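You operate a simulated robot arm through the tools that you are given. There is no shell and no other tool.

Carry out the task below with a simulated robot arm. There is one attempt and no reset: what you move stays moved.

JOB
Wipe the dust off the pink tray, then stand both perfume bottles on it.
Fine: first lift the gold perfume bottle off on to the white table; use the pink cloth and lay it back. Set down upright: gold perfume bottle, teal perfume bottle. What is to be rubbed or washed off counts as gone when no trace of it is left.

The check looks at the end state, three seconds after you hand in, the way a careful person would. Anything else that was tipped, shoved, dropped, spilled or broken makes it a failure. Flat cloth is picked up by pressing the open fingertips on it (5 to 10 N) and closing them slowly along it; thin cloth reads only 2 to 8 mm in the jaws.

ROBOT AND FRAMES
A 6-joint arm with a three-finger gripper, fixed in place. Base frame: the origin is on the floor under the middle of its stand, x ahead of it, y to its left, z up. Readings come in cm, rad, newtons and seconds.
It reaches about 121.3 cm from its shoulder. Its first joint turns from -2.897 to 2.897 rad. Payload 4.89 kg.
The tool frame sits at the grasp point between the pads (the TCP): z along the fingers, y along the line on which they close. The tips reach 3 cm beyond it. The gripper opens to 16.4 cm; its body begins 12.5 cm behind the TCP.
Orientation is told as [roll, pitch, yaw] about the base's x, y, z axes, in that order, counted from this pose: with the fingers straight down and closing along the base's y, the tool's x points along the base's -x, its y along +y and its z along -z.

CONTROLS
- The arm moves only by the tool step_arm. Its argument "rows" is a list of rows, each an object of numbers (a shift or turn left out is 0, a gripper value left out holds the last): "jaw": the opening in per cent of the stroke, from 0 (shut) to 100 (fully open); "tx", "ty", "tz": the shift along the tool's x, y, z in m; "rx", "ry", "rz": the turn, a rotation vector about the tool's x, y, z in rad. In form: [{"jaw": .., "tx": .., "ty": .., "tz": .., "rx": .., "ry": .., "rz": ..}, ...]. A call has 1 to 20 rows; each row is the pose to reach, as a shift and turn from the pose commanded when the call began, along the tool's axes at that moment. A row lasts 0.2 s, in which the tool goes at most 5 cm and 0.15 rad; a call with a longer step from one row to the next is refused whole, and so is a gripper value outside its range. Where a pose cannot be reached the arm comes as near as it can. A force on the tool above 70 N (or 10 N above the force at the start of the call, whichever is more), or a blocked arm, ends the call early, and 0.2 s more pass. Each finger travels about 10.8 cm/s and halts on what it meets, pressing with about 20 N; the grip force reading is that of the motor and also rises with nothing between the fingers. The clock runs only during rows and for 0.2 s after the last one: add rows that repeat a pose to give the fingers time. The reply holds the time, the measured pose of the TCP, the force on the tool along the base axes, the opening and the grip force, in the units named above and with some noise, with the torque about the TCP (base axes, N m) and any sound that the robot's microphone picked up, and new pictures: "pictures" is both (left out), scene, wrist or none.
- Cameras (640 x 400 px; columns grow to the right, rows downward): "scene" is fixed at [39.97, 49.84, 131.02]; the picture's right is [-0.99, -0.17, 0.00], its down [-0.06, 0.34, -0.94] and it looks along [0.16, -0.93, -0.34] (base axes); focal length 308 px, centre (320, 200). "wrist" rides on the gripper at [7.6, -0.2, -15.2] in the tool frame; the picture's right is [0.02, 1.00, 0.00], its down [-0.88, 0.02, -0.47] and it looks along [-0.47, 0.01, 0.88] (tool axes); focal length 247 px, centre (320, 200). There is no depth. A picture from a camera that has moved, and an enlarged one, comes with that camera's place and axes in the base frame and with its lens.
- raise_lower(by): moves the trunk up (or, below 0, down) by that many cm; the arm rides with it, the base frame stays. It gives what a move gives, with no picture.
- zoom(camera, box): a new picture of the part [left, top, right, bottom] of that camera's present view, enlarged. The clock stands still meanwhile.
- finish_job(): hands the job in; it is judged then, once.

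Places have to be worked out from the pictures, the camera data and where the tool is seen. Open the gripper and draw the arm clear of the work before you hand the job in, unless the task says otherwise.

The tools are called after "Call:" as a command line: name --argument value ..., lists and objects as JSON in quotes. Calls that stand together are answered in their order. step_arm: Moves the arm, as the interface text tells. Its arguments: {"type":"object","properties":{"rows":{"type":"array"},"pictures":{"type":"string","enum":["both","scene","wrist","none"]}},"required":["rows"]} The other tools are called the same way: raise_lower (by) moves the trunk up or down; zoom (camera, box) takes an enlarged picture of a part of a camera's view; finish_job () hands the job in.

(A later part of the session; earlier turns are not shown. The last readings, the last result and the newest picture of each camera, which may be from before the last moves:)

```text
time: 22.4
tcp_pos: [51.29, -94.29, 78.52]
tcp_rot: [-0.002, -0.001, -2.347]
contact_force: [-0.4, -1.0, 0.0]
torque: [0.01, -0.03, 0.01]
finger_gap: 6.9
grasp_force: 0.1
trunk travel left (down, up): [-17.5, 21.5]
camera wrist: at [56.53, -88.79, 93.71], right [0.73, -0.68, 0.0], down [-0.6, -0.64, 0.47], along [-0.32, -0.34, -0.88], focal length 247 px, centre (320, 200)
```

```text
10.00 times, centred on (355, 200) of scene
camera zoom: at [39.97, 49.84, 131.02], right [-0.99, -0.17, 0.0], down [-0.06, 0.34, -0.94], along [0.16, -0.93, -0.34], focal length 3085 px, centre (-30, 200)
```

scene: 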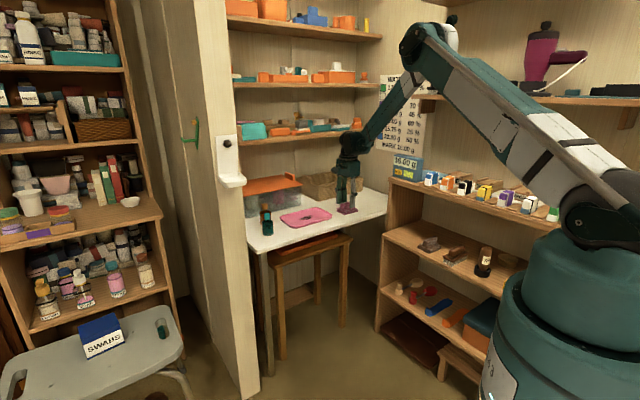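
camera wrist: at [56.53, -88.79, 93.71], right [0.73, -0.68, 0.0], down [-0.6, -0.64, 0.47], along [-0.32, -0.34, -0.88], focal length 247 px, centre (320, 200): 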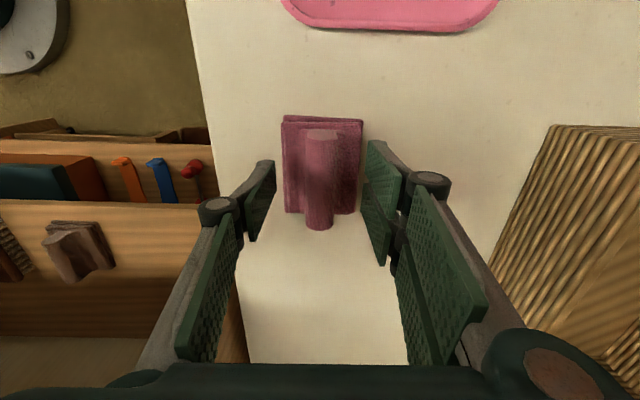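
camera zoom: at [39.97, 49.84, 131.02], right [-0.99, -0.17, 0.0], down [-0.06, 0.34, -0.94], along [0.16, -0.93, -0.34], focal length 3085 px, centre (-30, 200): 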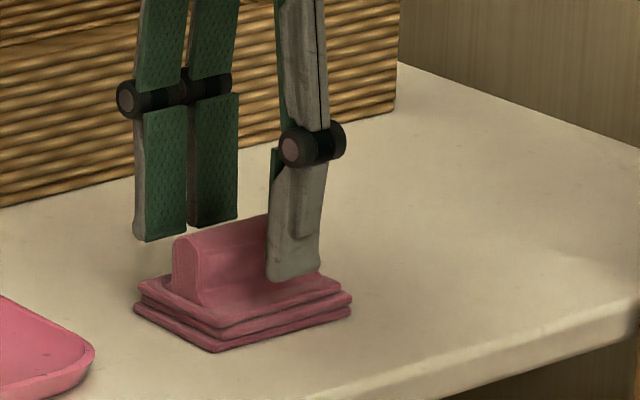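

The tips are at the base level on both sides of the ridge. I'll close the jaws slowly on it.

Call:
step_arm --rows '[{"jaw": 36, "tz": 0.002}, {"jaw": 30, "tz": 0.002}, {"jaw": 25, "tz": 0.002}, {"jaw": 21, "tz": 0.002}, {"jaw": 18, "tz": 0.002}, {"jaw": 15, "tz": 0.002}, {"jaw": 12, "tz": 0.002}, {"jaw": 9, "tz": 0.002}, {"jaw": 6, "tz": 0.002}, {"jaw": 3, "tz": 0.002}, {"jaw": 0, "tz": 0.002}, {"jaw": 0, "tz": 0.002}, {"jaw": 0, "tz": 0.002}]'

Call:
zoom --camera "scene" --box '[323, 180, 387, 220]'

```text
time: 25.2
tcp_pos: [51.18, -94.39, 78.31]
tcp_rot: [0.0, 0.0, -2.345]
contact_force: [0.0, 0.3, 1.1]
torque: [-0.03, -0.01, -0.01]
finger_gap: 2.33
grasp_force: 20.3
trunk travel left (down, up): [-17.5, 21.5]
camera wrist: at [56.56, -88.79, 93.51], right [0.73, -0.68, 0.0], down [-0.6, -0.64, 0.47], along [-0.32, -0.34, -0.88], focal length 247 px, centre (320, 200)
```

scene: 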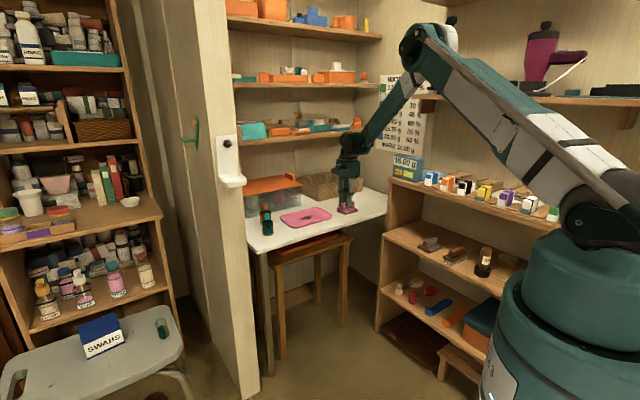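
wrist: 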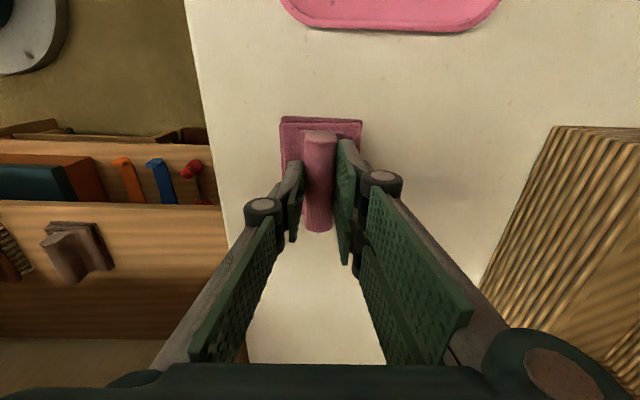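

```text
10.00 times, centred on (355, 200) of scene
camera zoom: at [39.97, 49.84, 131.02], right [-0.99, -0.17, 0.0], down [-0.06, 0.34, -0.94], along [0.16, -0.93, -0.34], focal length 3085 px, centre (-30, 200)
```

zoom: 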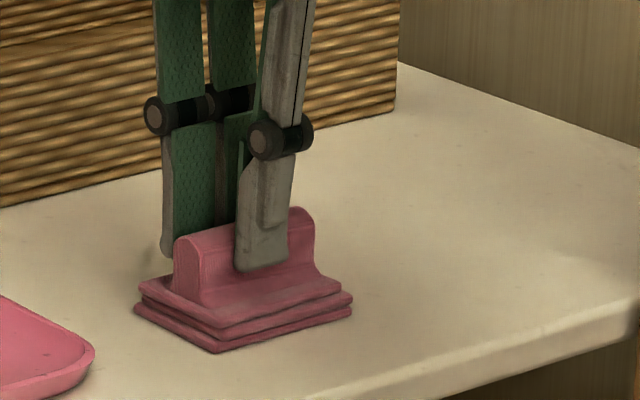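

The ridge is held with a 2.33 cm gap at 20 N. I'll lift the cloth 8 cm and carry it over the tray.

Call:
step_arm --rows '[{"tz": -0.01}, {"tz": -0.03}, {"tz": -0.06}, {"tz": -0.09}, {"tz": -0.09, "tx": 0.02, "ty": 0.005}, {"tz": -0.09, "tx": 0.06, "ty": 0.012}, {"tz": -0.09, "tx": 0.1, "ty": 0.02}, {"tz": -0.09, "tx": 0.14, "ty": 0.028}, {"tz": -0.09, "tx": 0.18, "ty": 0.035}, {"tz": -0.09, "tx": 0.215, "ty": 0.035}, {"tz": -0.09, "tx": 0.215, "ty": 0.035}]'

Call:
zoom --camera "scene" --box '[235, 160, 363, 240]'

```text
time: 27.6
tcp_pos: [68.71, -81.29, 87.21]
tcp_rot: [0.0, 0.0, -2.344]
contact_force: [0.2, -0.2, -0.9]
torque: [0.02, 0.02, 0.01]
finger_gap: 2.35
grasp_force: 20.4
trunk travel left (down, up): [-17.5, 21.5]
camera wrist: at [74.06, -75.74, 102.39], right [0.73, -0.68, 0.0], down [-0.6, -0.64, 0.47], along [-0.32, -0.34, -0.88], focal length 247 px, centre (320, 200)
```

scene: 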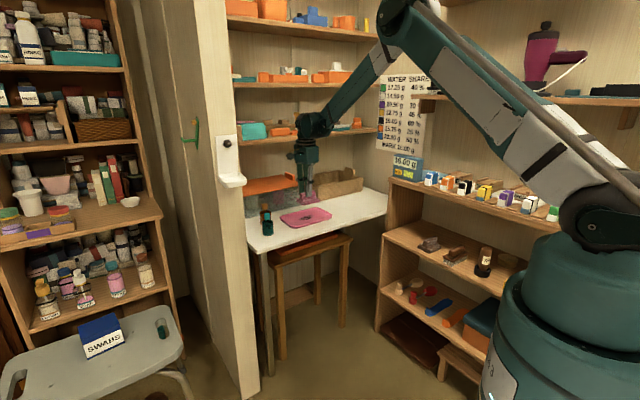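
wrist: 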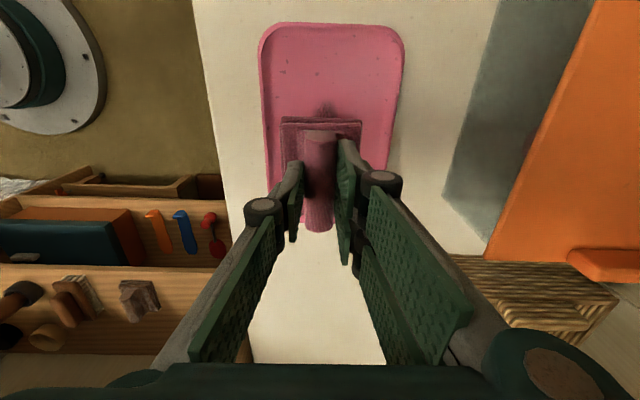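

```text
5.00 times, centred on (299, 200) of scene
camera zoom: at [39.97, 49.84, 131.02], right [-0.99, -0.17, 0.0], down [-0.06, 0.34, -0.94], along [0.16, -0.93, -0.34], focal length 1542 px, centre (425, 200)
```

zoom: 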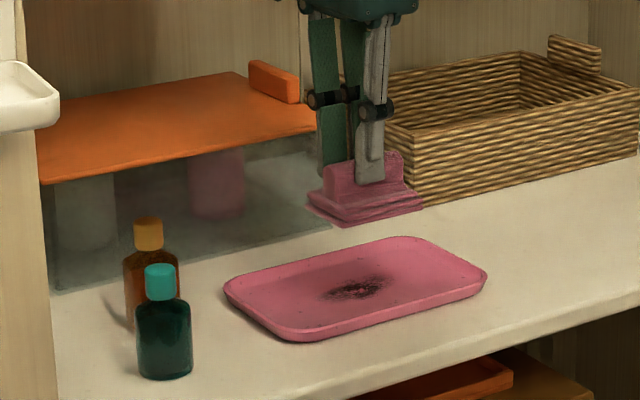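

The cloth hangs flat over the tray. I'll move to the stroke start at the -e1 side of the dust and lower to just above the tray floor.

Call:
step_arm --rows '[{"tx": -0.04, "ty": -0.005, "tz": 0.02}, {"tx": -0.04, "ty": -0.005, "tz": 0.05}, {"tx": -0.04, "ty": -0.005, "tz": 0.07}, {"tx": -0.04, "ty": -0.005, "tz": 0.078}, {"tx": -0.04, "ty": -0.005, "tz": 0.078}]'

Call:
zoom --camera "scene" --box '[267, 185, 347, 235]'

```text
time: 28.8
tcp_pos: [65.57, -83.98, 79.44]
tcp_rot: [0.0, 0.001, -2.344]
contact_force: [0.3, -1.0, -1.1]
torque: [0.03, -0.02, 0.02]
finger_gap: 2.36
grasp_force: 20.5
trunk travel left (down, up): [-17.5, 21.5]
camera wrist: at [70.92, -78.42, 94.71], right [0.73, -0.68, 0.0], down [-0.6, -0.64, 0.47], along [-0.32, -0.34, -0.88], focal length 247 px, centre (320, 200)
```

scene: 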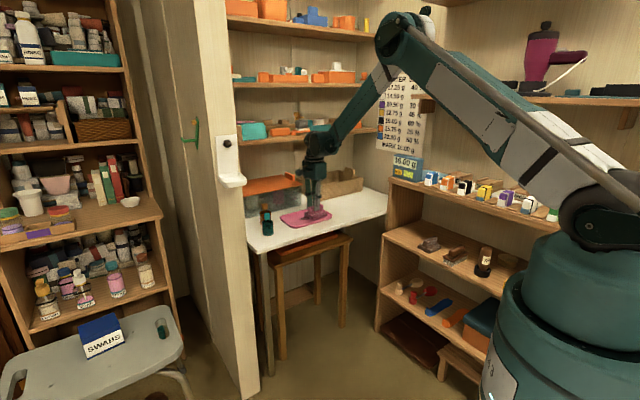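
wrist: 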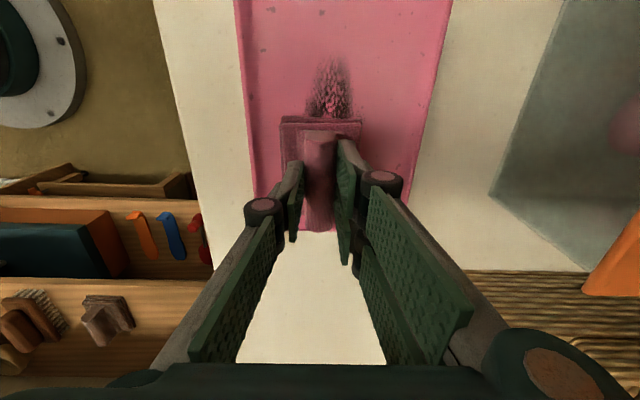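

```text
8.00 times, centred on (307, 210) of scene
camera zoom: at [39.97, 49.84, 131.02], right [-0.99, -0.17, 0.0], down [-0.06, 0.34, -0.94], along [0.16, -0.93, -0.34], focal length 2468 px, centre (424, 120)
```

zoom: 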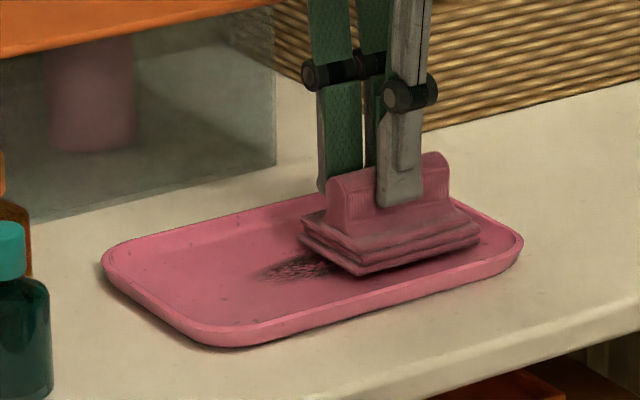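

The cloth is just above the tray floor. I'll press down in small steps until I read about 6–8 N.

Call:
step_arm --rows '[{"tz": 0.003}, {"tz": 0.006}, {"tz": 0.006}]' --pictures "none"

```text
time: 29.6
tcp_pos: [65.53, -84.16, 78.89]
tcp_rot: [0.001, 0.0, -2.348]
contact_force: [-0.4, 1.2, 0.5]
torque: [-0.02, -0.01, 0.01]
finger_gap: 2.38
grasp_force: 19.8
trunk travel left (down, up): [-17.5, 21.5]
```

Call:
step_arm --rows '[{"tz": 0.001}, {"tz": 0.002}, {"tz": 0.002}]' --pictures "none"

```text
time: 30.4
tcp_pos: [65.51, -83.86, 78.73]
tcp_rot: [0.001, 0.0, -2.345]
contact_force: [3.4, -3.3, 24.3]
torque: [-0.11, -0.18, 0.03]
finger_gap: 2.38
grasp_force: 20.0
trunk travel left (down, up): [-17.5, 21.5]
```

The contact is stiff at 24 N. I'll back off about 1.2 mm for a lighter pressure before sliding.

Call:
step_arm --rows '[{"tz": -0.0012}, {"tz": -0.0012}]' --pictures "none"

```text
time: 31.0
tcp_pos: [65.59, -83.96, 78.78]
tcp_rot: [0.001, 0.001, -2.348]
contact_force: [-2.2, -2.4, 13.4]
torque: [-0.08, 0.07, -0.02]
finger_gap: 2.33
grasp_force: 20.0
trunk travel left (down, up): [-17.5, 21.5]
```

13 N now. I'll ease off slightly and make the first slow stroke along +e1 across the dust.

Call:
step_arm --rows '[{"tz": -0.0004}, {"tz": -0.0004, "tx": 0.008}, {"tz": -0.0004, "tx": 0.016}, {"tz": -0.0004, "tx": 0.024}, {"tz": -0.0004, "tx": 0.032}, {"tz": -0.0004, "tx": 0.04}, {"tz": -0.0004, "tx": 0.048}, {"tz": -0.0004, "tx": 0.056}, {"tz": -0.0004, "tx": 0.064}, {"tz": -0.0004, "tx": 0.072}, {"tz": -0.0004, "tx": 0.08}, {"tz": -0.0004, "tx": 0.08}]'

Call:
zoom --camera "scene" --box '[267, 185, 347, 235]'

```text
time: 33.6
tcp_pos: [71.09, -78.4, 78.75]
tcp_rot: [0.0, 0.001, -2.346]
contact_force: [-0.6, 0.0, 1.2]
torque: [-0.04, 0.01, -0.06]
finger_gap: 2.35
grasp_force: 20.0
trunk travel left (down, up): [-17.5, 21.5]
camera wrist: at [76.46, -72.8, 94.03], right [0.73, -0.68, 0.0], down [-0.6, -0.64, 0.47], along [-0.32, -0.34, -0.88], focal length 247 px, centre (320, 200)
```

scene: 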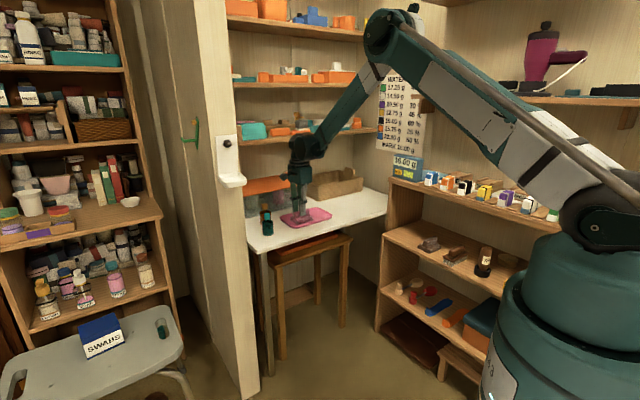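
wrist: 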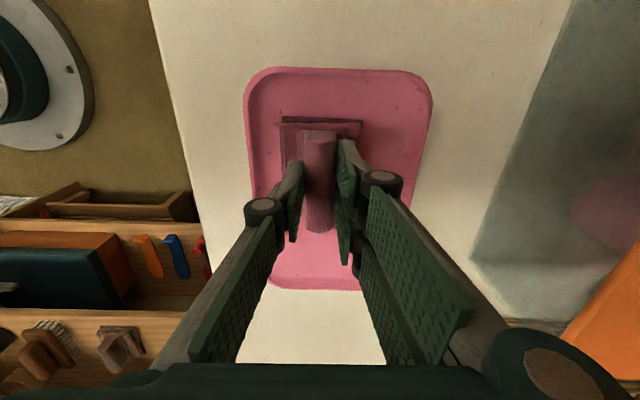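

```text
8.00 times, centred on (307, 210) of scene
camera zoom: at [39.97, 49.84, 131.02], right [-0.99, -0.17, 0.0], down [-0.06, 0.34, -0.94], along [0.16, -0.93, -0.34], focal length 2468 px, centre (424, 120)
```

zoom: 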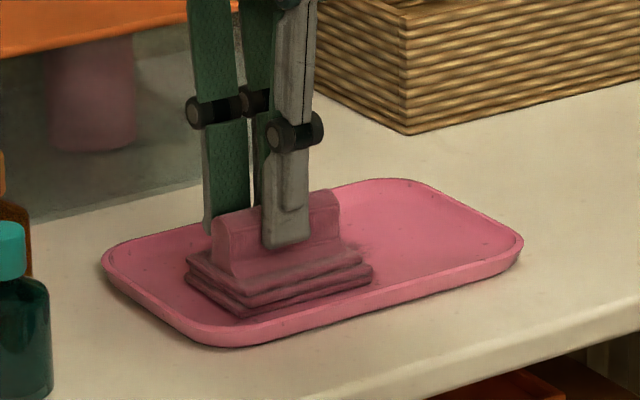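

The tray stayed put and the dust on that side has come off, but the force fell to about 1 N by the end. I'll press slightly more and stroke back.

Call:
step_arm --rows '[{"tz": 0.0007}, {"tz": 0.0007, "tx": -0.008}, {"tz": 0.0007, "tx": -0.016}, {"tz": 0.0007, "tx": -0.024}, {"tz": 0.0007, "tx": -0.032}, {"tz": 0.0007, "tx": -0.04}, {"tz": 0.0007, "tx": -0.048}, {"tz": 0.0007, "tx": -0.056}, {"tz": 0.0007, "tx": -0.064}, {"tz": 0.0007, "tx": -0.072}, {"tz": 0.0007, "tx": -0.08}, {"tz": 0.0007, "tx": -0.08}]'

Call:
zoom --camera "scene" --box '[267, 185, 347, 235]'

Call:
zoom --camera "wrist" --box '[230, 0, 440, 131]'

```text
time: 36.2
tcp_pos: [65.6, -84.02, 78.82]
tcp_rot: [0.0, 0.0, -2.348]
contact_force: [1.5, 1.5, 3.9]
torque: [0.04, -0.05, 0.03]
finger_gap: 2.33
grasp_force: 19.9
trunk travel left (down, up): [-17.5, 21.5]
camera wrist: at [70.89, -78.4, 94.01], right [0.73, -0.68, 0.0], down [-0.6, -0.64, 0.47], along [-0.32, -0.35, -0.88], focal length 247 px, centre (320, 200)
```

scene: 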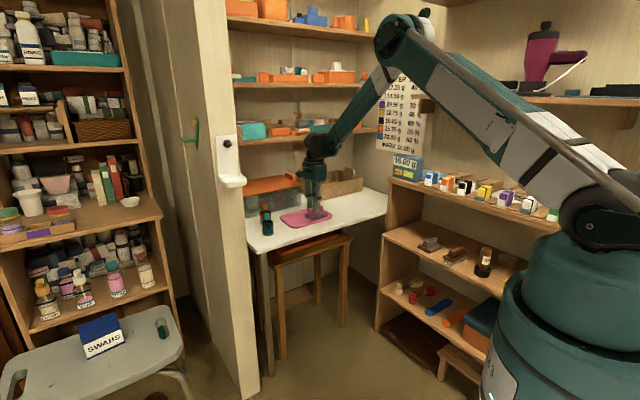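
wrist: 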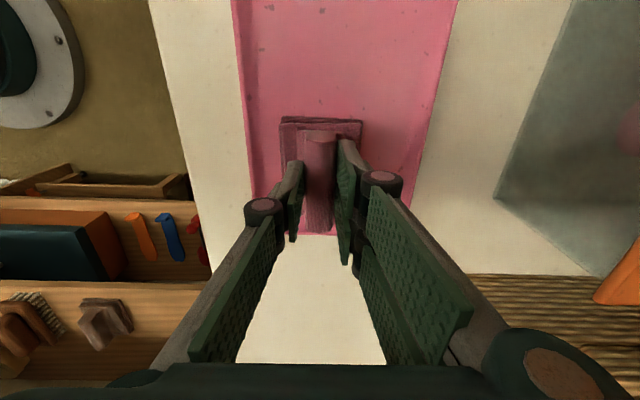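

```text
8.00 times, centred on (307, 210) of scene
camera zoom: at [39.97, 49.84, 131.02], right [-0.99, -0.17, 0.0], down [-0.06, 0.34, -0.94], along [0.16, -0.93, -0.34], focal length 2468 px, centre (424, 120)
```

zoom: 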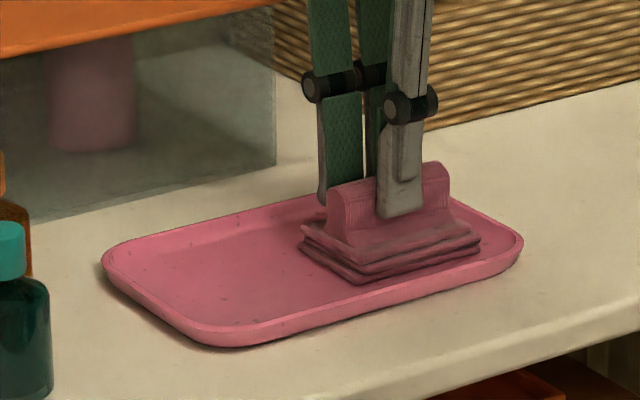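

```text
3.05 times, centred on (335, 66) of wrist
camera zoom: at [70.89, -78.4, 94.01], right [0.73, -0.68, 0.0], down [-0.6, -0.64, 0.47], along [-0.32, -0.35, -0.88], focal length 753 px, centre (274, 610)
```

zoom: 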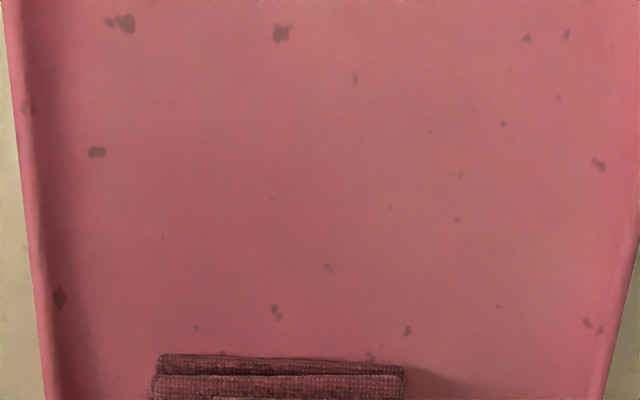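

The visible dark patch is gone. The remaining tiny specks look like material texture, since the table has them too. To be thorough I'll make more strokes at wider e2 offsets with a bit more pressure.

Call:
step_arm --rows '[{"tz": 0.0006, "ty": 0.008}, {"tz": 0.0006, "ty": 0.015}, {"tz": 0.0006, "ty": 0.015, "tx": 0.012}, {"tz": 0.0006, "ty": 0.015, "tx": 0.024}, {"tz": 0.0006, "ty": 0.015, "tx": 0.036}, {"tz": 0.0006, "ty": 0.015, "tx": 0.048}, {"tz": 0.0006, "ty": 0.015, "tx": 0.06}, {"tz": 0.0006, "ty": 0.015, "tx": 0.072}, {"tz": 0.0006, "ty": 0.015, "tx": 0.084}, {"tz": 0.0006, "ty": 0.022, "tx": 0.084}, {"tz": 0.0006, "ty": 0.028, "tx": 0.084}, {"tz": 0.0006, "ty": 0.028, "tx": 0.072}, {"tz": 0.0006, "ty": 0.028, "tx": 0.06}, {"tz": 0.0006, "ty": 0.028, "tx": 0.048}, {"tz": 0.0006, "ty": 0.028, "tx": 0.036}, {"tz": 0.0006, "ty": 0.028, "tx": 0.024}, {"tz": 0.0006, "ty": 0.028, "tx": 0.012}, {"tz": 0.0006, "ty": 0.028, "tx": 0.0}, {"tz": 0.0006, "ty": 0.028, "tx": -0.01}, {"tz": 0.0006, "ty": 0.028, "tx": -0.01}]'

Call:
zoom --camera "scene" --box '[267, 185, 347, 235]'

```text
time: 40.4
tcp_pos: [66.91, -86.61, 78.71]
tcp_rot: [0.001, -0.001, -2.348]
contact_force: [7.5, 5.2, 15.5]
torque: [0.15, -0.27, 0.01]
finger_gap: 2.32
grasp_force: 20.3
trunk travel left (down, up): [-17.5, 21.5]
camera wrist: at [72.19, -80.97, 93.96], right [0.73, -0.68, 0.0], down [-0.6, -0.64, 0.47], along [-0.32, -0.35, -0.88], focal length 247 px, centre (320, 200)
```

scene: 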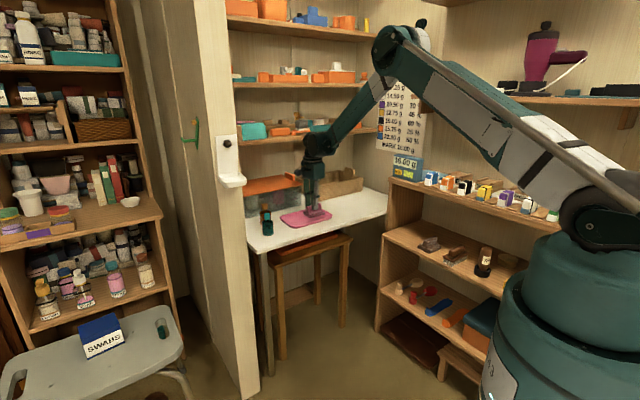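
wrist: 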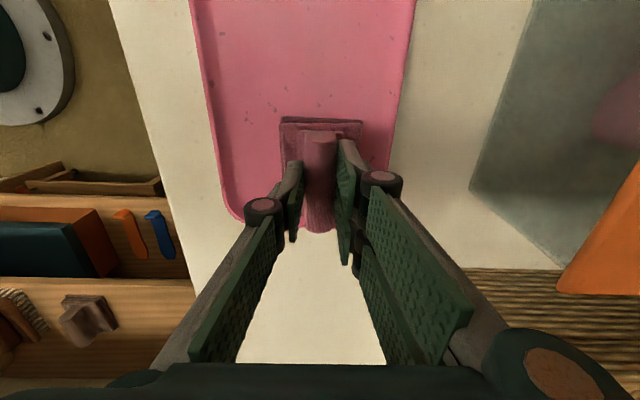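

```text
8.00 times, centred on (307, 210) of scene
camera zoom: at [39.97, 49.84, 131.02], right [-0.99, -0.17, 0.0], down [-0.06, 0.34, -0.94], along [0.16, -0.93, -0.34], focal length 2468 px, centre (424, 120)
```

zoom: 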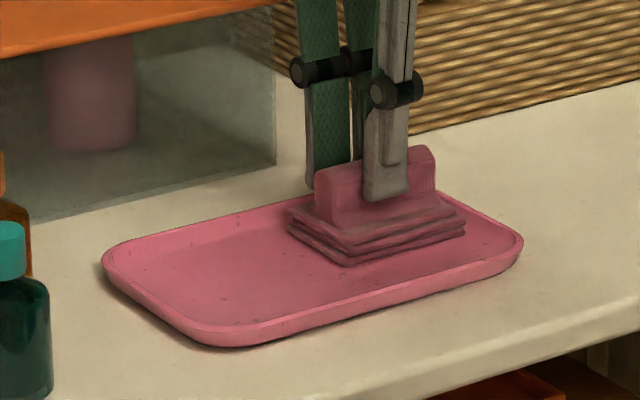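

The tray hasn't shifted. Two more strokes, at mid and front e2, for full coverage.

Call:
step_arm --rows '[{"ty": -0.01}, {"ty": -0.02, "tx": 0.005}, {"ty": -0.02, "tx": 0.018}, {"ty": -0.02, "tx": 0.031}, {"ty": -0.02, "tx": 0.044}, {"ty": -0.02, "tx": 0.057}, {"ty": -0.02, "tx": 0.07}, {"ty": -0.02, "tx": 0.083}, {"ty": -0.02, "tx": 0.095}, {"ty": -0.03, "tx": 0.095}, {"ty": -0.04, "tx": 0.095}, {"ty": -0.04, "tx": 0.083}, {"ty": -0.04, "tx": 0.07}, {"ty": -0.04, "tx": 0.057}, {"ty": -0.04, "tx": 0.044}, {"ty": -0.04, "tx": 0.031}, {"ty": -0.04, "tx": 0.018}, {"ty": -0.04, "tx": 0.005}, {"ty": -0.04, "tx": -0.003}, {"ty": -0.04, "tx": -0.003}]'

Call:
zoom --camera "scene" --box '[267, 185, 347, 235]'

```text
time: 44.6
tcp_pos: [63.79, -84.14, 78.69]
tcp_rot: [0.0, 0.0, -2.346]
contact_force: [3.0, 3.7, 9.5]
torque: [0.1, -0.13, 0.0]
finger_gap: 2.3
grasp_force: 20.1
trunk travel left (down, up): [-17.5, 21.5]
camera wrist: at [69.14, -78.5, 93.91], right [0.73, -0.68, 0.0], down [-0.6, -0.64, 0.47], along [-0.32, -0.35, -0.88], focal length 247 px, centre (320, 200)
```

scene: 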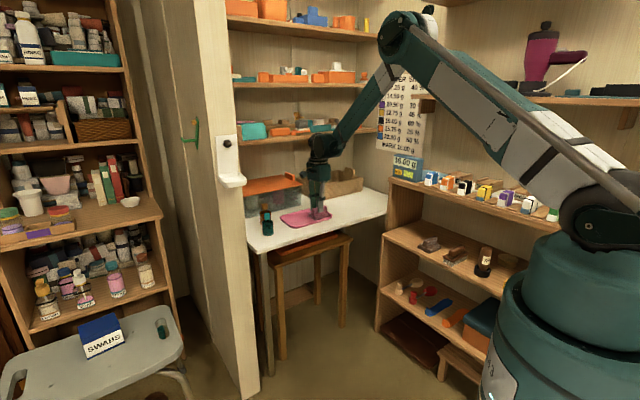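
wrist: 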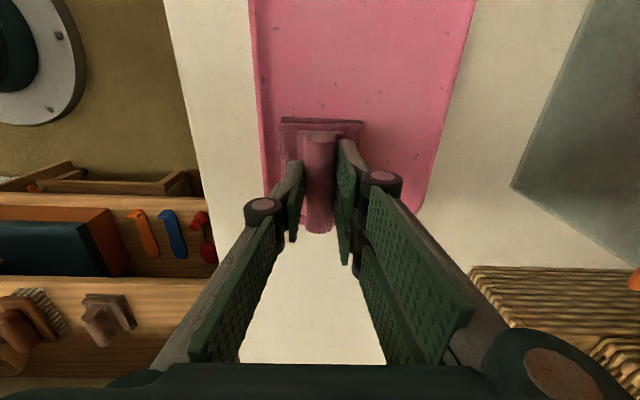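

```text
8.00 times, centred on (307, 210) of scene
camera zoom: at [39.97, 49.84, 131.02], right [-0.99, -0.17, 0.0], down [-0.06, 0.34, -0.94], along [0.16, -0.93, -0.34], focal length 2468 px, centre (424, 120)
```

zoom: 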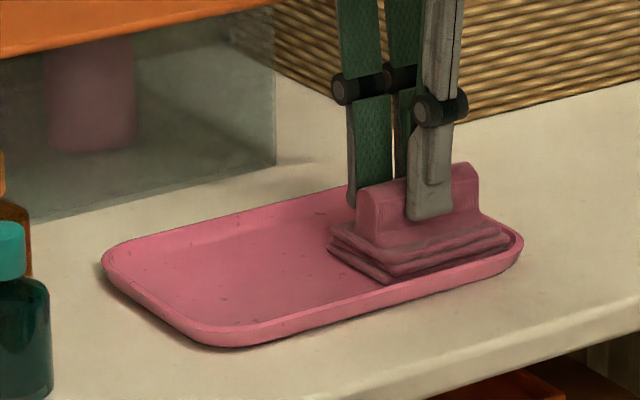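

I'll lift the cloth clear and carry it back above its original spot, then inspect the tray before laying the cloth down.

Call:
step_arm --rows '[{"tz": -0.01}, {"tz": -0.04}, {"tz": -0.08}, {"tz": -0.1, "tx": -0.02, "ty": -0.003}, {"tz": -0.1, "tx": -0.06, "ty": -0.008}, {"tz": -0.1, "tx": -0.1, "ty": -0.013}, {"tz": -0.1, "tx": -0.14, "ty": -0.018}, {"tz": -0.1, "tx": -0.162, "ty": -0.018}, {"tz": -0.1, "tx": -0.162, "ty": -0.018}]'

Call:
zoom --camera "scene" --box '[274, 190, 338, 230]'

Call:
zoom --camera "scene" --box '[235, 170, 395, 260]'

```text
time: 46.6
tcp_pos: [51.18, -94.58, 88.54]
tcp_rot: [-0.001, -0.001, -2.348]
contact_force: [-0.7, -0.1, 0.0]
torque: [0.06, -0.08, 0.01]
finger_gap: 2.35
grasp_force: 19.7
trunk travel left (down, up): [-17.5, 21.5]
camera wrist: at [56.44, -89.02, 103.83], right [0.73, -0.68, 0.0], down [-0.6, -0.64, 0.47], along [-0.32, -0.34, -0.88], focal length 247 px, centre (320, 200)
```

scene: 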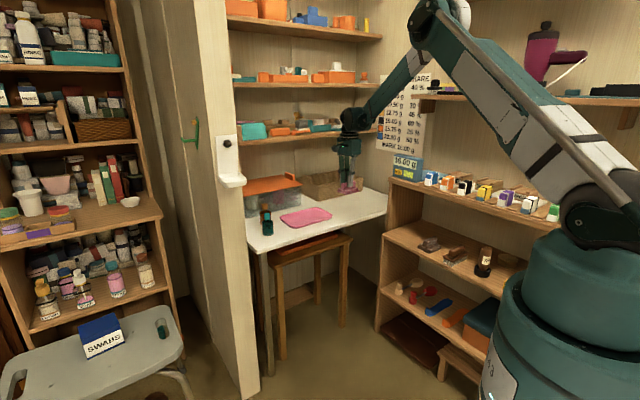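
wrist: 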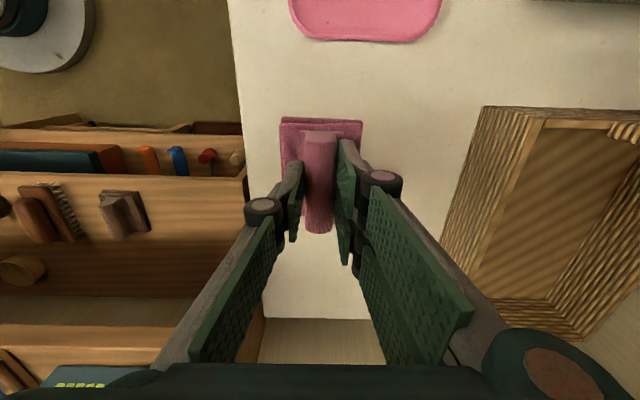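

```text
10.00 times, centred on (306, 210) of scene
camera zoom: at [39.97, 49.84, 131.02], right [-0.99, -0.17, 0.0], down [-0.06, 0.34, -0.94], along [0.16, -0.93, -0.34], focal length 3085 px, centre (460, 100)
```

zoom: 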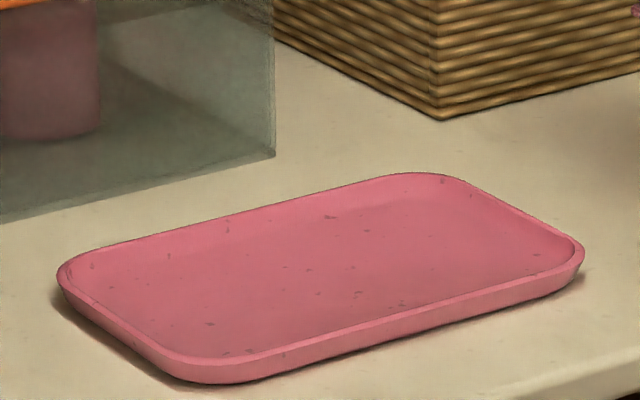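

```text
4.00 times, centred on (315, 215) of scene
camera zoom: at [39.97, 49.84, 131.02], right [-0.99, -0.17, 0.0], down [-0.06, 0.34, -0.94], along [0.16, -0.93, -0.34], focal length 1234 px, centre (340, 140)
```

zoom: 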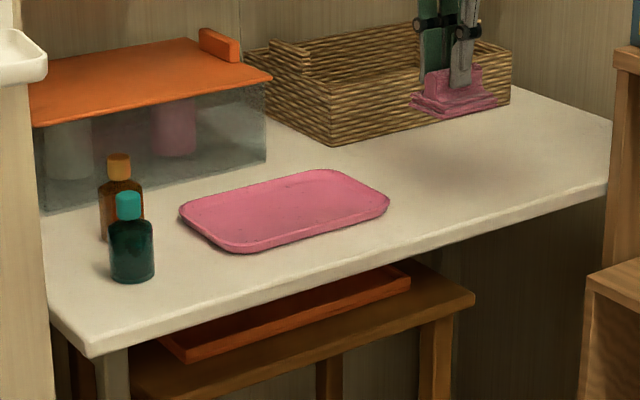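

The dark patch is gone and the tray hasn't moved. Before laying the cloth down I'll raise the wrist camera over the tray for a closer look for faint traces.

Call:
step_arm --rows '[{"tz": -0.03, "tx": 0.03, "ty": 0.007}, {"tz": -0.06, "tx": 0.06, "ty": 0.014}, {"tz": -0.09, "tx": 0.09, "ty": 0.021}, {"tz": -0.12, "tx": 0.12, "ty": 0.028}, {"tz": -0.154, "tx": 0.149, "ty": 0.034}, {"tz": -0.154, "tx": 0.149, "ty": 0.034}]' --pictures "wrist"

Call:
zoom --camera "wrist" --box '[252, 0, 396, 115]'

```text
time: 48.0
tcp_pos: [64.01, -85.98, 104.07]
tcp_rot: [0.0, 0.0, -2.345]
contact_force: [-0.3, 1.1, -1.1]
torque: [-0.05, 0.06, 0.0]
finger_gap: 2.32
grasp_force: 20.1
trunk travel left (down, up): [-17.5, 21.5]
camera wrist: at [69.27, -80.44, 119.36], right [0.73, -0.68, 0.0], down [-0.6, -0.64, 0.47], along [-0.32, -0.35, -0.88], focal length 247 px, centre (320, 200)
```

wrist: 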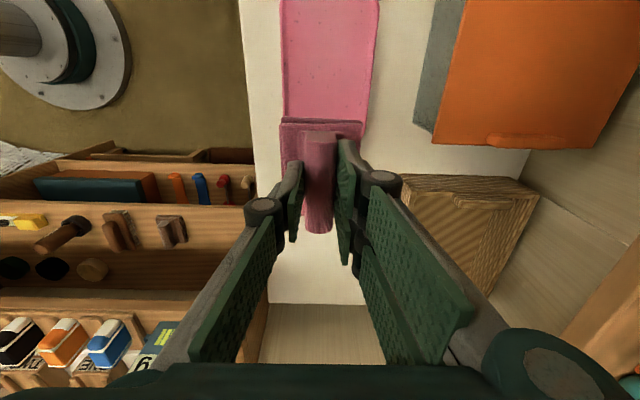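

```text
3.48 times, centred on (324, 58) of wrist
camera zoom: at [69.27, -80.44, 119.36], right [0.73, -0.68, 0.0], down [-0.6, -0.64, 0.47], along [-0.32, -0.35, -0.88], focal length 859 px, centre (306, 696)
```

zoom: 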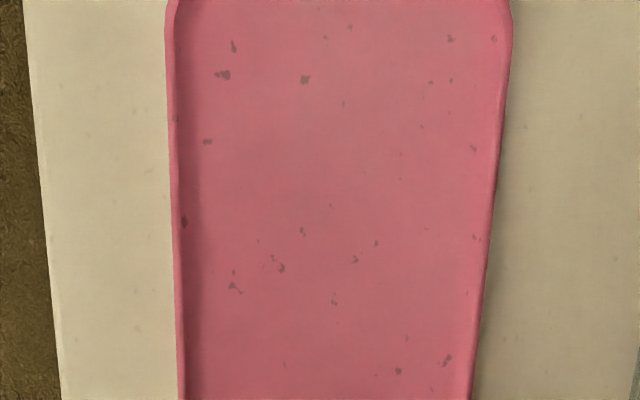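

The same specks were there before wiping and survive in areas the cloth crossed repeatedly, so they're texture. I'll magnify the former dust area once more to be sure.

Call:
zoom --camera "wrist" --box '[292, 30, 372, 80]'

Call:
zoom --camera "wrist" --box '[292, 65, 372, 115]'

Call:
zoom --camera "scene" --box '[282, 198, 330, 228]'

```text
8.00 times, centred on (332, 55) of wrist
camera zoom: at [69.27, -80.44, 119.36], right [0.73, -0.68, 0.0], down [-0.6, -0.64, 0.47], along [-0.32, -0.35, -0.88], focal length 1976 px, centre (224, 1360)
```

zoom: 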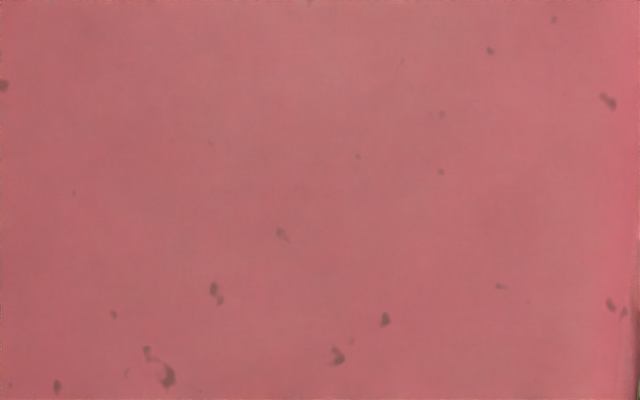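

```text
8.00 times, centred on (332, 90) of wrist
camera zoom: at [69.27, -80.44, 119.36], right [0.73, -0.68, 0.0], down [-0.6, -0.64, 0.47], along [-0.32, -0.35, -0.88], focal length 1976 px, centre (224, 1080)
```

zoom: 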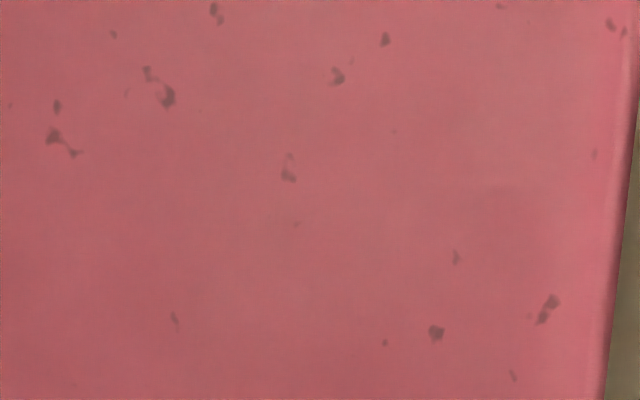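

```text
13.33 times, centred on (306, 213) of scene
camera zoom: at [39.97, 49.84, 131.02], right [-0.99, -0.17, 0.0], down [-0.06, 0.34, -0.94], along [0.16, -0.93, -0.34], focal length 4113 px, centre (507, 27)
```

zoom: 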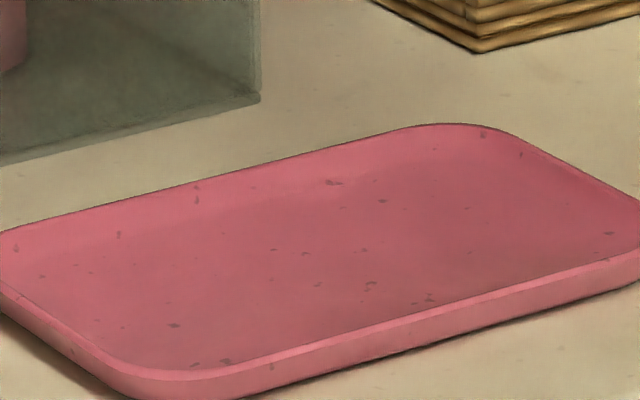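

No dust remains. The same specks also appear on the rim's outer wall and on the table, which confirms they're texture. I'll take the cloth back to its original spot and lower it.

Call:
step_arm --rows '[{"tz": 0.02, "tx": -0.03, "ty": -0.007}, {"tz": 0.05, "tx": -0.06, "ty": -0.014}, {"tz": 0.08, "tx": -0.09, "ty": -0.021}, {"tz": 0.11, "tx": -0.12, "ty": -0.028}, {"tz": 0.14, "tx": -0.149, "ty": -0.034}, {"tz": 0.17, "tx": -0.149, "ty": -0.034}, {"tz": 0.2, "tx": -0.149, "ty": -0.034}, {"tz": 0.23, "tx": -0.149, "ty": -0.034}, {"tz": 0.248, "tx": -0.149, "ty": -0.034}, {"tz": 0.248, "tx": -0.149, "ty": -0.034}]'

Call:
zoom --camera "scene" --box '[323, 180, 387, 220]'

```text
time: 50.2
tcp_pos: [51.12, -94.44, 79.19]
tcp_rot: [0.002, 0.001, -2.345]
contact_force: [0.5, -0.4, 0.0]
torque: [0.04, 0.02, -0.01]
finger_gap: 2.33
grasp_force: 20.4
trunk travel left (down, up): [-17.5, 21.5]
camera wrist: at [56.47, -88.86, 94.48], right [0.73, -0.68, 0.0], down [-0.6, -0.64, 0.47], along [-0.32, -0.34, -0.88], focal length 247 px, centre (320, 200)
```

scene: 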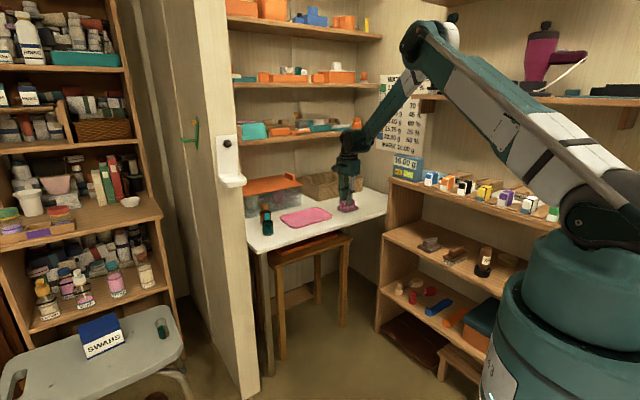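
wrist: 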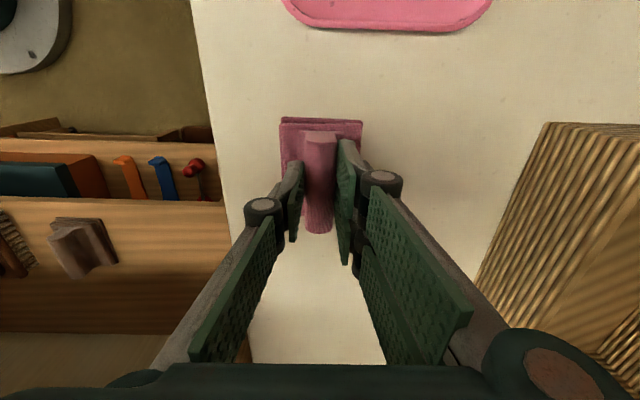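

```text
10.00 times, centred on (355, 200) of scene
camera zoom: at [39.97, 49.84, 131.02], right [-0.99, -0.17, 0.0], down [-0.06, 0.34, -0.94], along [0.16, -0.93, -0.34], focal length 3085 px, centre (-30, 200)
```

zoom: 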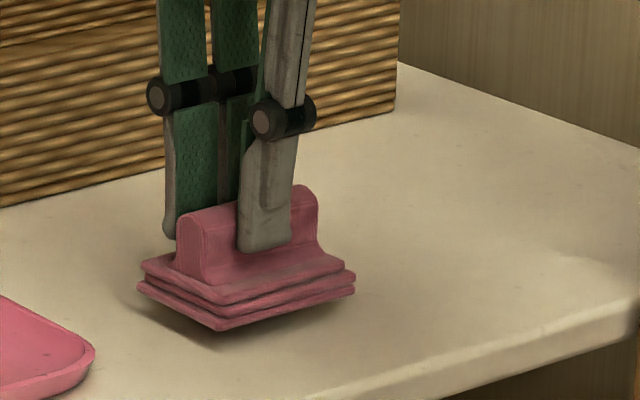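

About 1 cm remains to the table. I'll lower gently and check the force.

Call:
step_arm --rows '[{"tz": 0.004}, {"tz": 0.008}, {"tz": 0.0095}, {"tz": 0.0095}]' --pictures "none"

```text
time: 51.2
tcp_pos: [51.22, -94.49, 78.28]
tcp_rot: [0.001, 0.0, -2.347]
contact_force: [-0.3, -0.3, -0.8]
torque: [0.01, 0.0, 0.01]
finger_gap: 2.34
grasp_force: 19.9
trunk travel left (down, up): [-17.5, 21.5]
```

Call:
step_arm --rows '[{"tz": 0.001}, {"tz": 0.0015}, {"tz": 0.0015}]' --pictures "none"

```text
time: 52.0
tcp_pos: [51.31, -94.46, 78.17]
tcp_rot: [-0.001, 0.0, -2.346]
contact_force: [0.1, 0.2, -0.7]
torque: [0.0, -0.02, -0.02]
finger_gap: 2.35
grasp_force: 20.1
trunk travel left (down, up): [-17.5, 21.5]
```

Call:
step_arm --rows '[{"tz": 0.0005}, {"tz": 0.001}, {"tz": 0.001}]' --pictures "scene"

Call:
zoom --camera "scene" --box '[323, 180, 387, 220]'

```text
time: 52.8
tcp_pos: [51.1, -94.54, 78.01]
tcp_rot: [-0.001, -0.001, -2.345]
contact_force: [0.6, -1.1, 4.0]
torque: [-0.11, 0.0, 0.0]
finger_gap: 2.35
grasp_force: 20.0
trunk travel left (down, up): [-17.5, 21.5]
```

scene: 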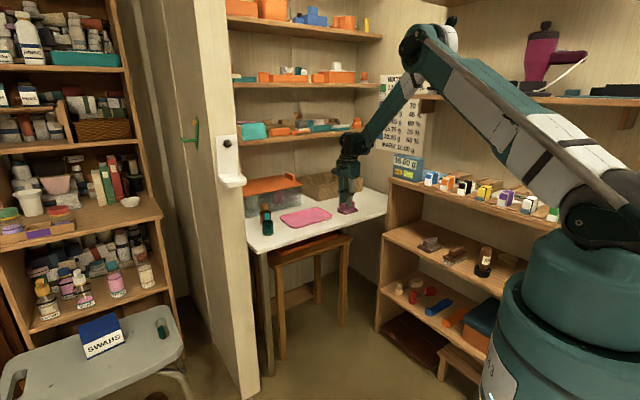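

```text
10.00 times, centred on (355, 200) of scene
camera zoom: at [39.97, 49.84, 131.02], right [-0.99, -0.17, 0.0], down [-0.06, 0.34, -0.94], along [0.16, -0.93, -0.34], focal length 3085 px, centre (-30, 200)
```

zoom: 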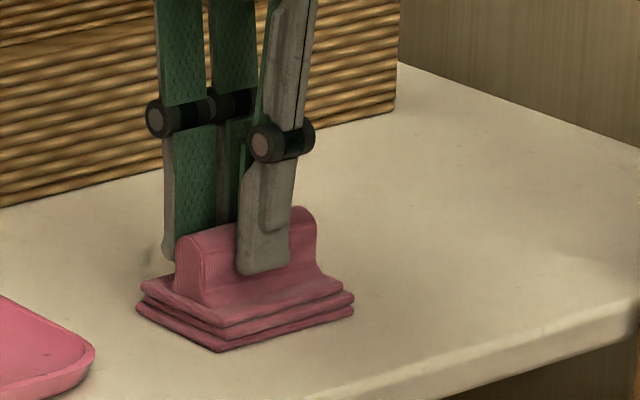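

The cloth is back on the table in its original position, with Fz at 4 N. I'll open slowly and retreat upward.

Call:
step_arm --rows '[{"jaw": 14}, {"jaw": 16}, {"jaw": 19}, {"jaw": 24}, {"jaw": 30}, {"jaw": 38}, {"jaw": 42}, {"jaw": 42}, {"tz": -0.02}, {"tz": -0.05}, {"tz": -0.09}, {"tz": -0.13}, {"tz": -0.17}, {"tz": -0.2}, {"tz": -0.2}]'

Call:
zoom --camera "scene" --box '[323, 180, 387, 220]'

```text
time: 56.0
tcp_pos: [51.28, -94.22, 98.24]
tcp_rot: [-0.001, 0.0, -2.344]
contact_force: [-0.3, 0.2, 0.5]
torque: [-0.07, -0.03, -0.02]
finger_gap: 6.9
grasp_force: 0.1
trunk travel left (down, up): [-17.5, 21.5]
camera wrist: at [56.55, -88.77, 113.47], right [0.73, -0.68, 0.0], down [-0.6, -0.64, 0.47], along [-0.32, -0.34, -0.88], focal length 247 px, centre (320, 200)
```

scene: 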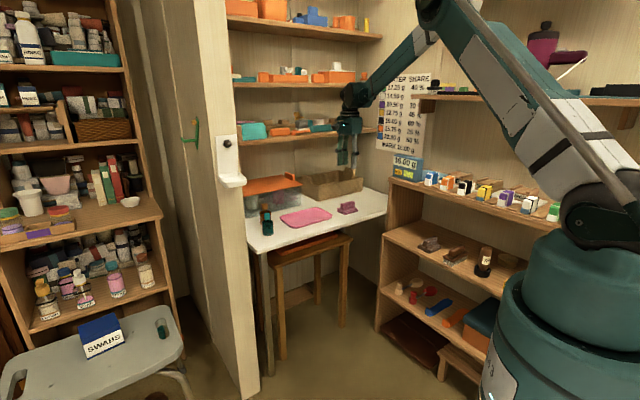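
wrist: 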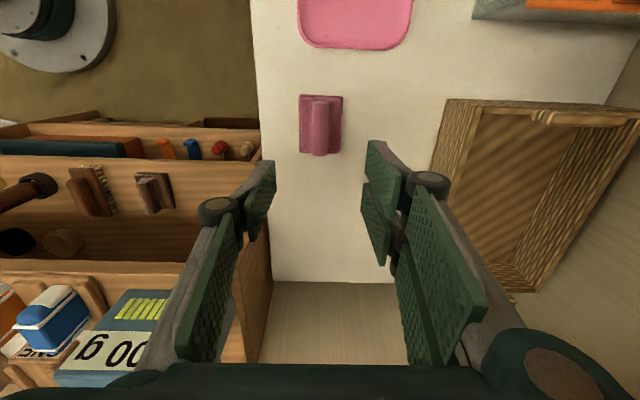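

```text
10.00 times, centred on (355, 200) of scene
camera zoom: at [39.97, 49.84, 131.02], right [-0.99, -0.17, 0.0], down [-0.06, 0.34, -0.94], along [0.16, -0.93, -0.34], focal length 3085 px, centre (-30, 200)
```

zoom: 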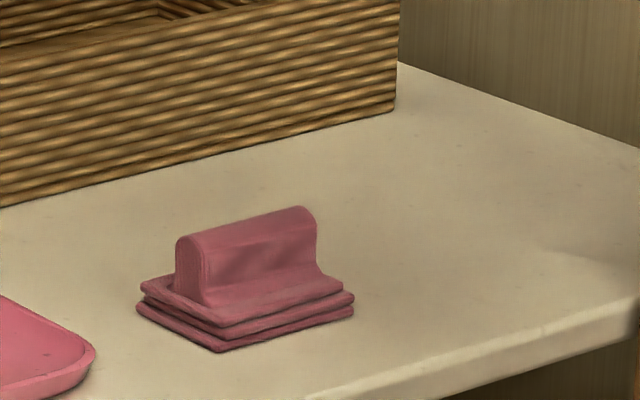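

The cloth lies exactly as it was. I'll turn back 90° and travel at height to above the gold bottle.

Call:
step_arm --rows '[{"tx": 0.036, "ty": 0.0086, "rz": -0.143}, {"tx": 0.073, "ty": 0.0172, "rz": -0.286}, {"tx": 0.109, "ty": 0.0258, "rz": -0.429}, {"tx": 0.145, "ty": 0.0343, "rz": -0.571}, {"tx": 0.182, "ty": 0.0429, "rz": -0.714}, {"tx": 0.218, "ty": 0.0515, "rz": -0.857}, {"tx": 0.255, "ty": 0.06, "rz": -1.0}, {"tx": 0.291, "ty": 0.0687, "rz": -1.142}, {"tx": 0.327, "ty": 0.0772, "rz": -1.285}, {"tx": 0.364, "ty": 0.0858, "rz": -1.428}, {"tx": 0.4, "ty": 0.0944, "rz": -1.571}, {"tx": 0.4, "ty": 0.0944, "rz": -1.571}, {"jaw": 55, "tx": 0.4, "ty": 0.0944, "rz": -1.571}]'

Call:
zoom --camera "wrist" --box '[250, 60, 410, 160]'

```text
time: 58.8
tcp_pos: [86.13, -72.48, 98.1]
tcp_rot: [0.001, 0.001, -0.777]
contact_force: [0.8, 0.5, -0.2]
torque: [-0.01, 0.06, -0.02]
finger_gap: 9.01
grasp_force: 0.0
trunk travel left (down, up): [-17.5, 21.5]
camera wrist: at [80.43, -67.25, 113.34], right [0.68, 0.73, 0.0], down [0.64, -0.6, 0.47], along [0.34, -0.32, -0.88], focal length 247 px, centre (320, 200)
```

scene: 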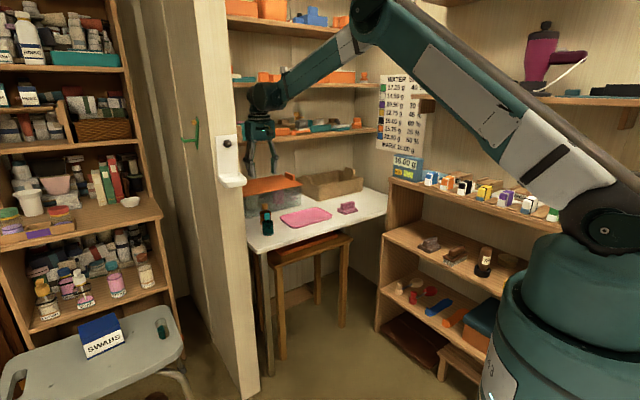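
wrist: 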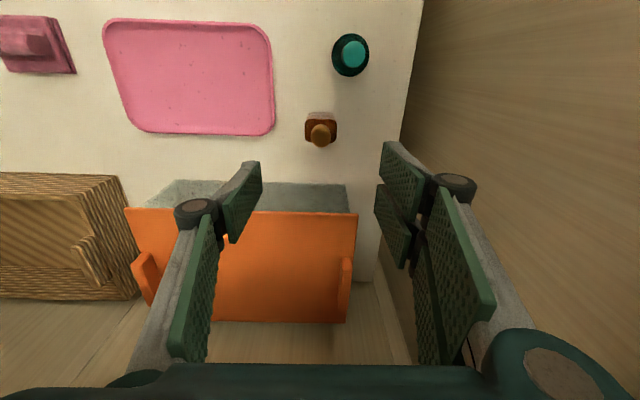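

```text
4.00 times, centred on (330, 110) of wrist
camera zoom: at [80.43, -67.25, 113.34], right [0.68, 0.73, 0.0], down [0.64, -0.6, 0.47], along [0.34, -0.32, -0.88], focal length 988 px, centre (280, 560)
```

zoom: 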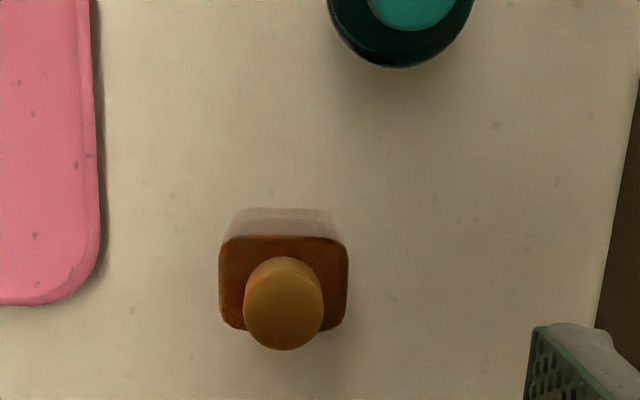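

The gold bottle is centred within 1 mm of the TCP. I'll descend to TCP z ≈ 78.6, a slightly higher grip this time so the fingertips clear the tray rim later.

Call:
step_arm --rows '[{"tz": 0.04}, {"tz": 0.08}, {"tz": 0.12}, {"tz": 0.15}, {"tz": 0.175}, {"tz": 0.194}, {"tz": 0.194}]'

Call:
zoom --camera "scene" --box '[235, 180, 315, 240]'

```text
time: 60.4
tcp_pos: [85.91, -72.36, 78.49]
tcp_rot: [0.0, 0.001, -0.775]
contact_force: [0.0, 0.7, 0.0]
torque: [-0.01, 0.04, 0.03]
finger_gap: 9.02
grasp_force: 0.0
trunk travel left (down, up): [-17.5, 21.5]
camera wrist: at [80.35, -67.11, 93.83], right [0.68, 0.73, 0.0], down [0.64, -0.6, 0.47], along [0.34, -0.32, -0.88], focal length 247 px, centre (320, 200)
```

scene: 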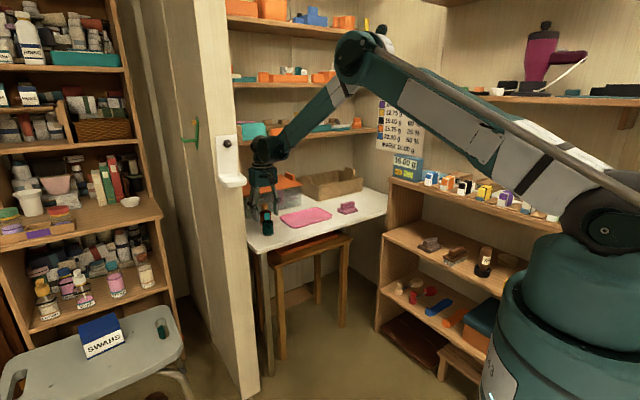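
wrist: 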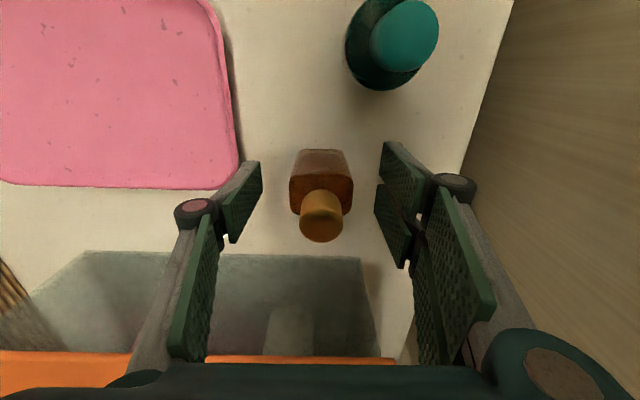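

```text
6.67 times, centred on (275, 210) of scene
camera zoom: at [39.97, 49.84, 131.02], right [-0.99, -0.17, 0.0], down [-0.06, 0.34, -0.94], along [0.16, -0.93, -0.34], focal length 2056 px, centre (620, 133)
```

zoom: 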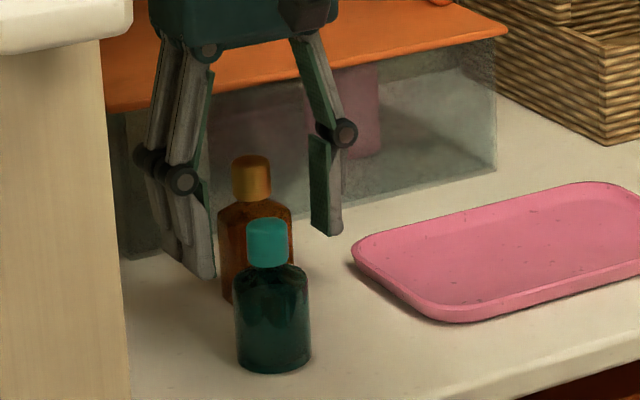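

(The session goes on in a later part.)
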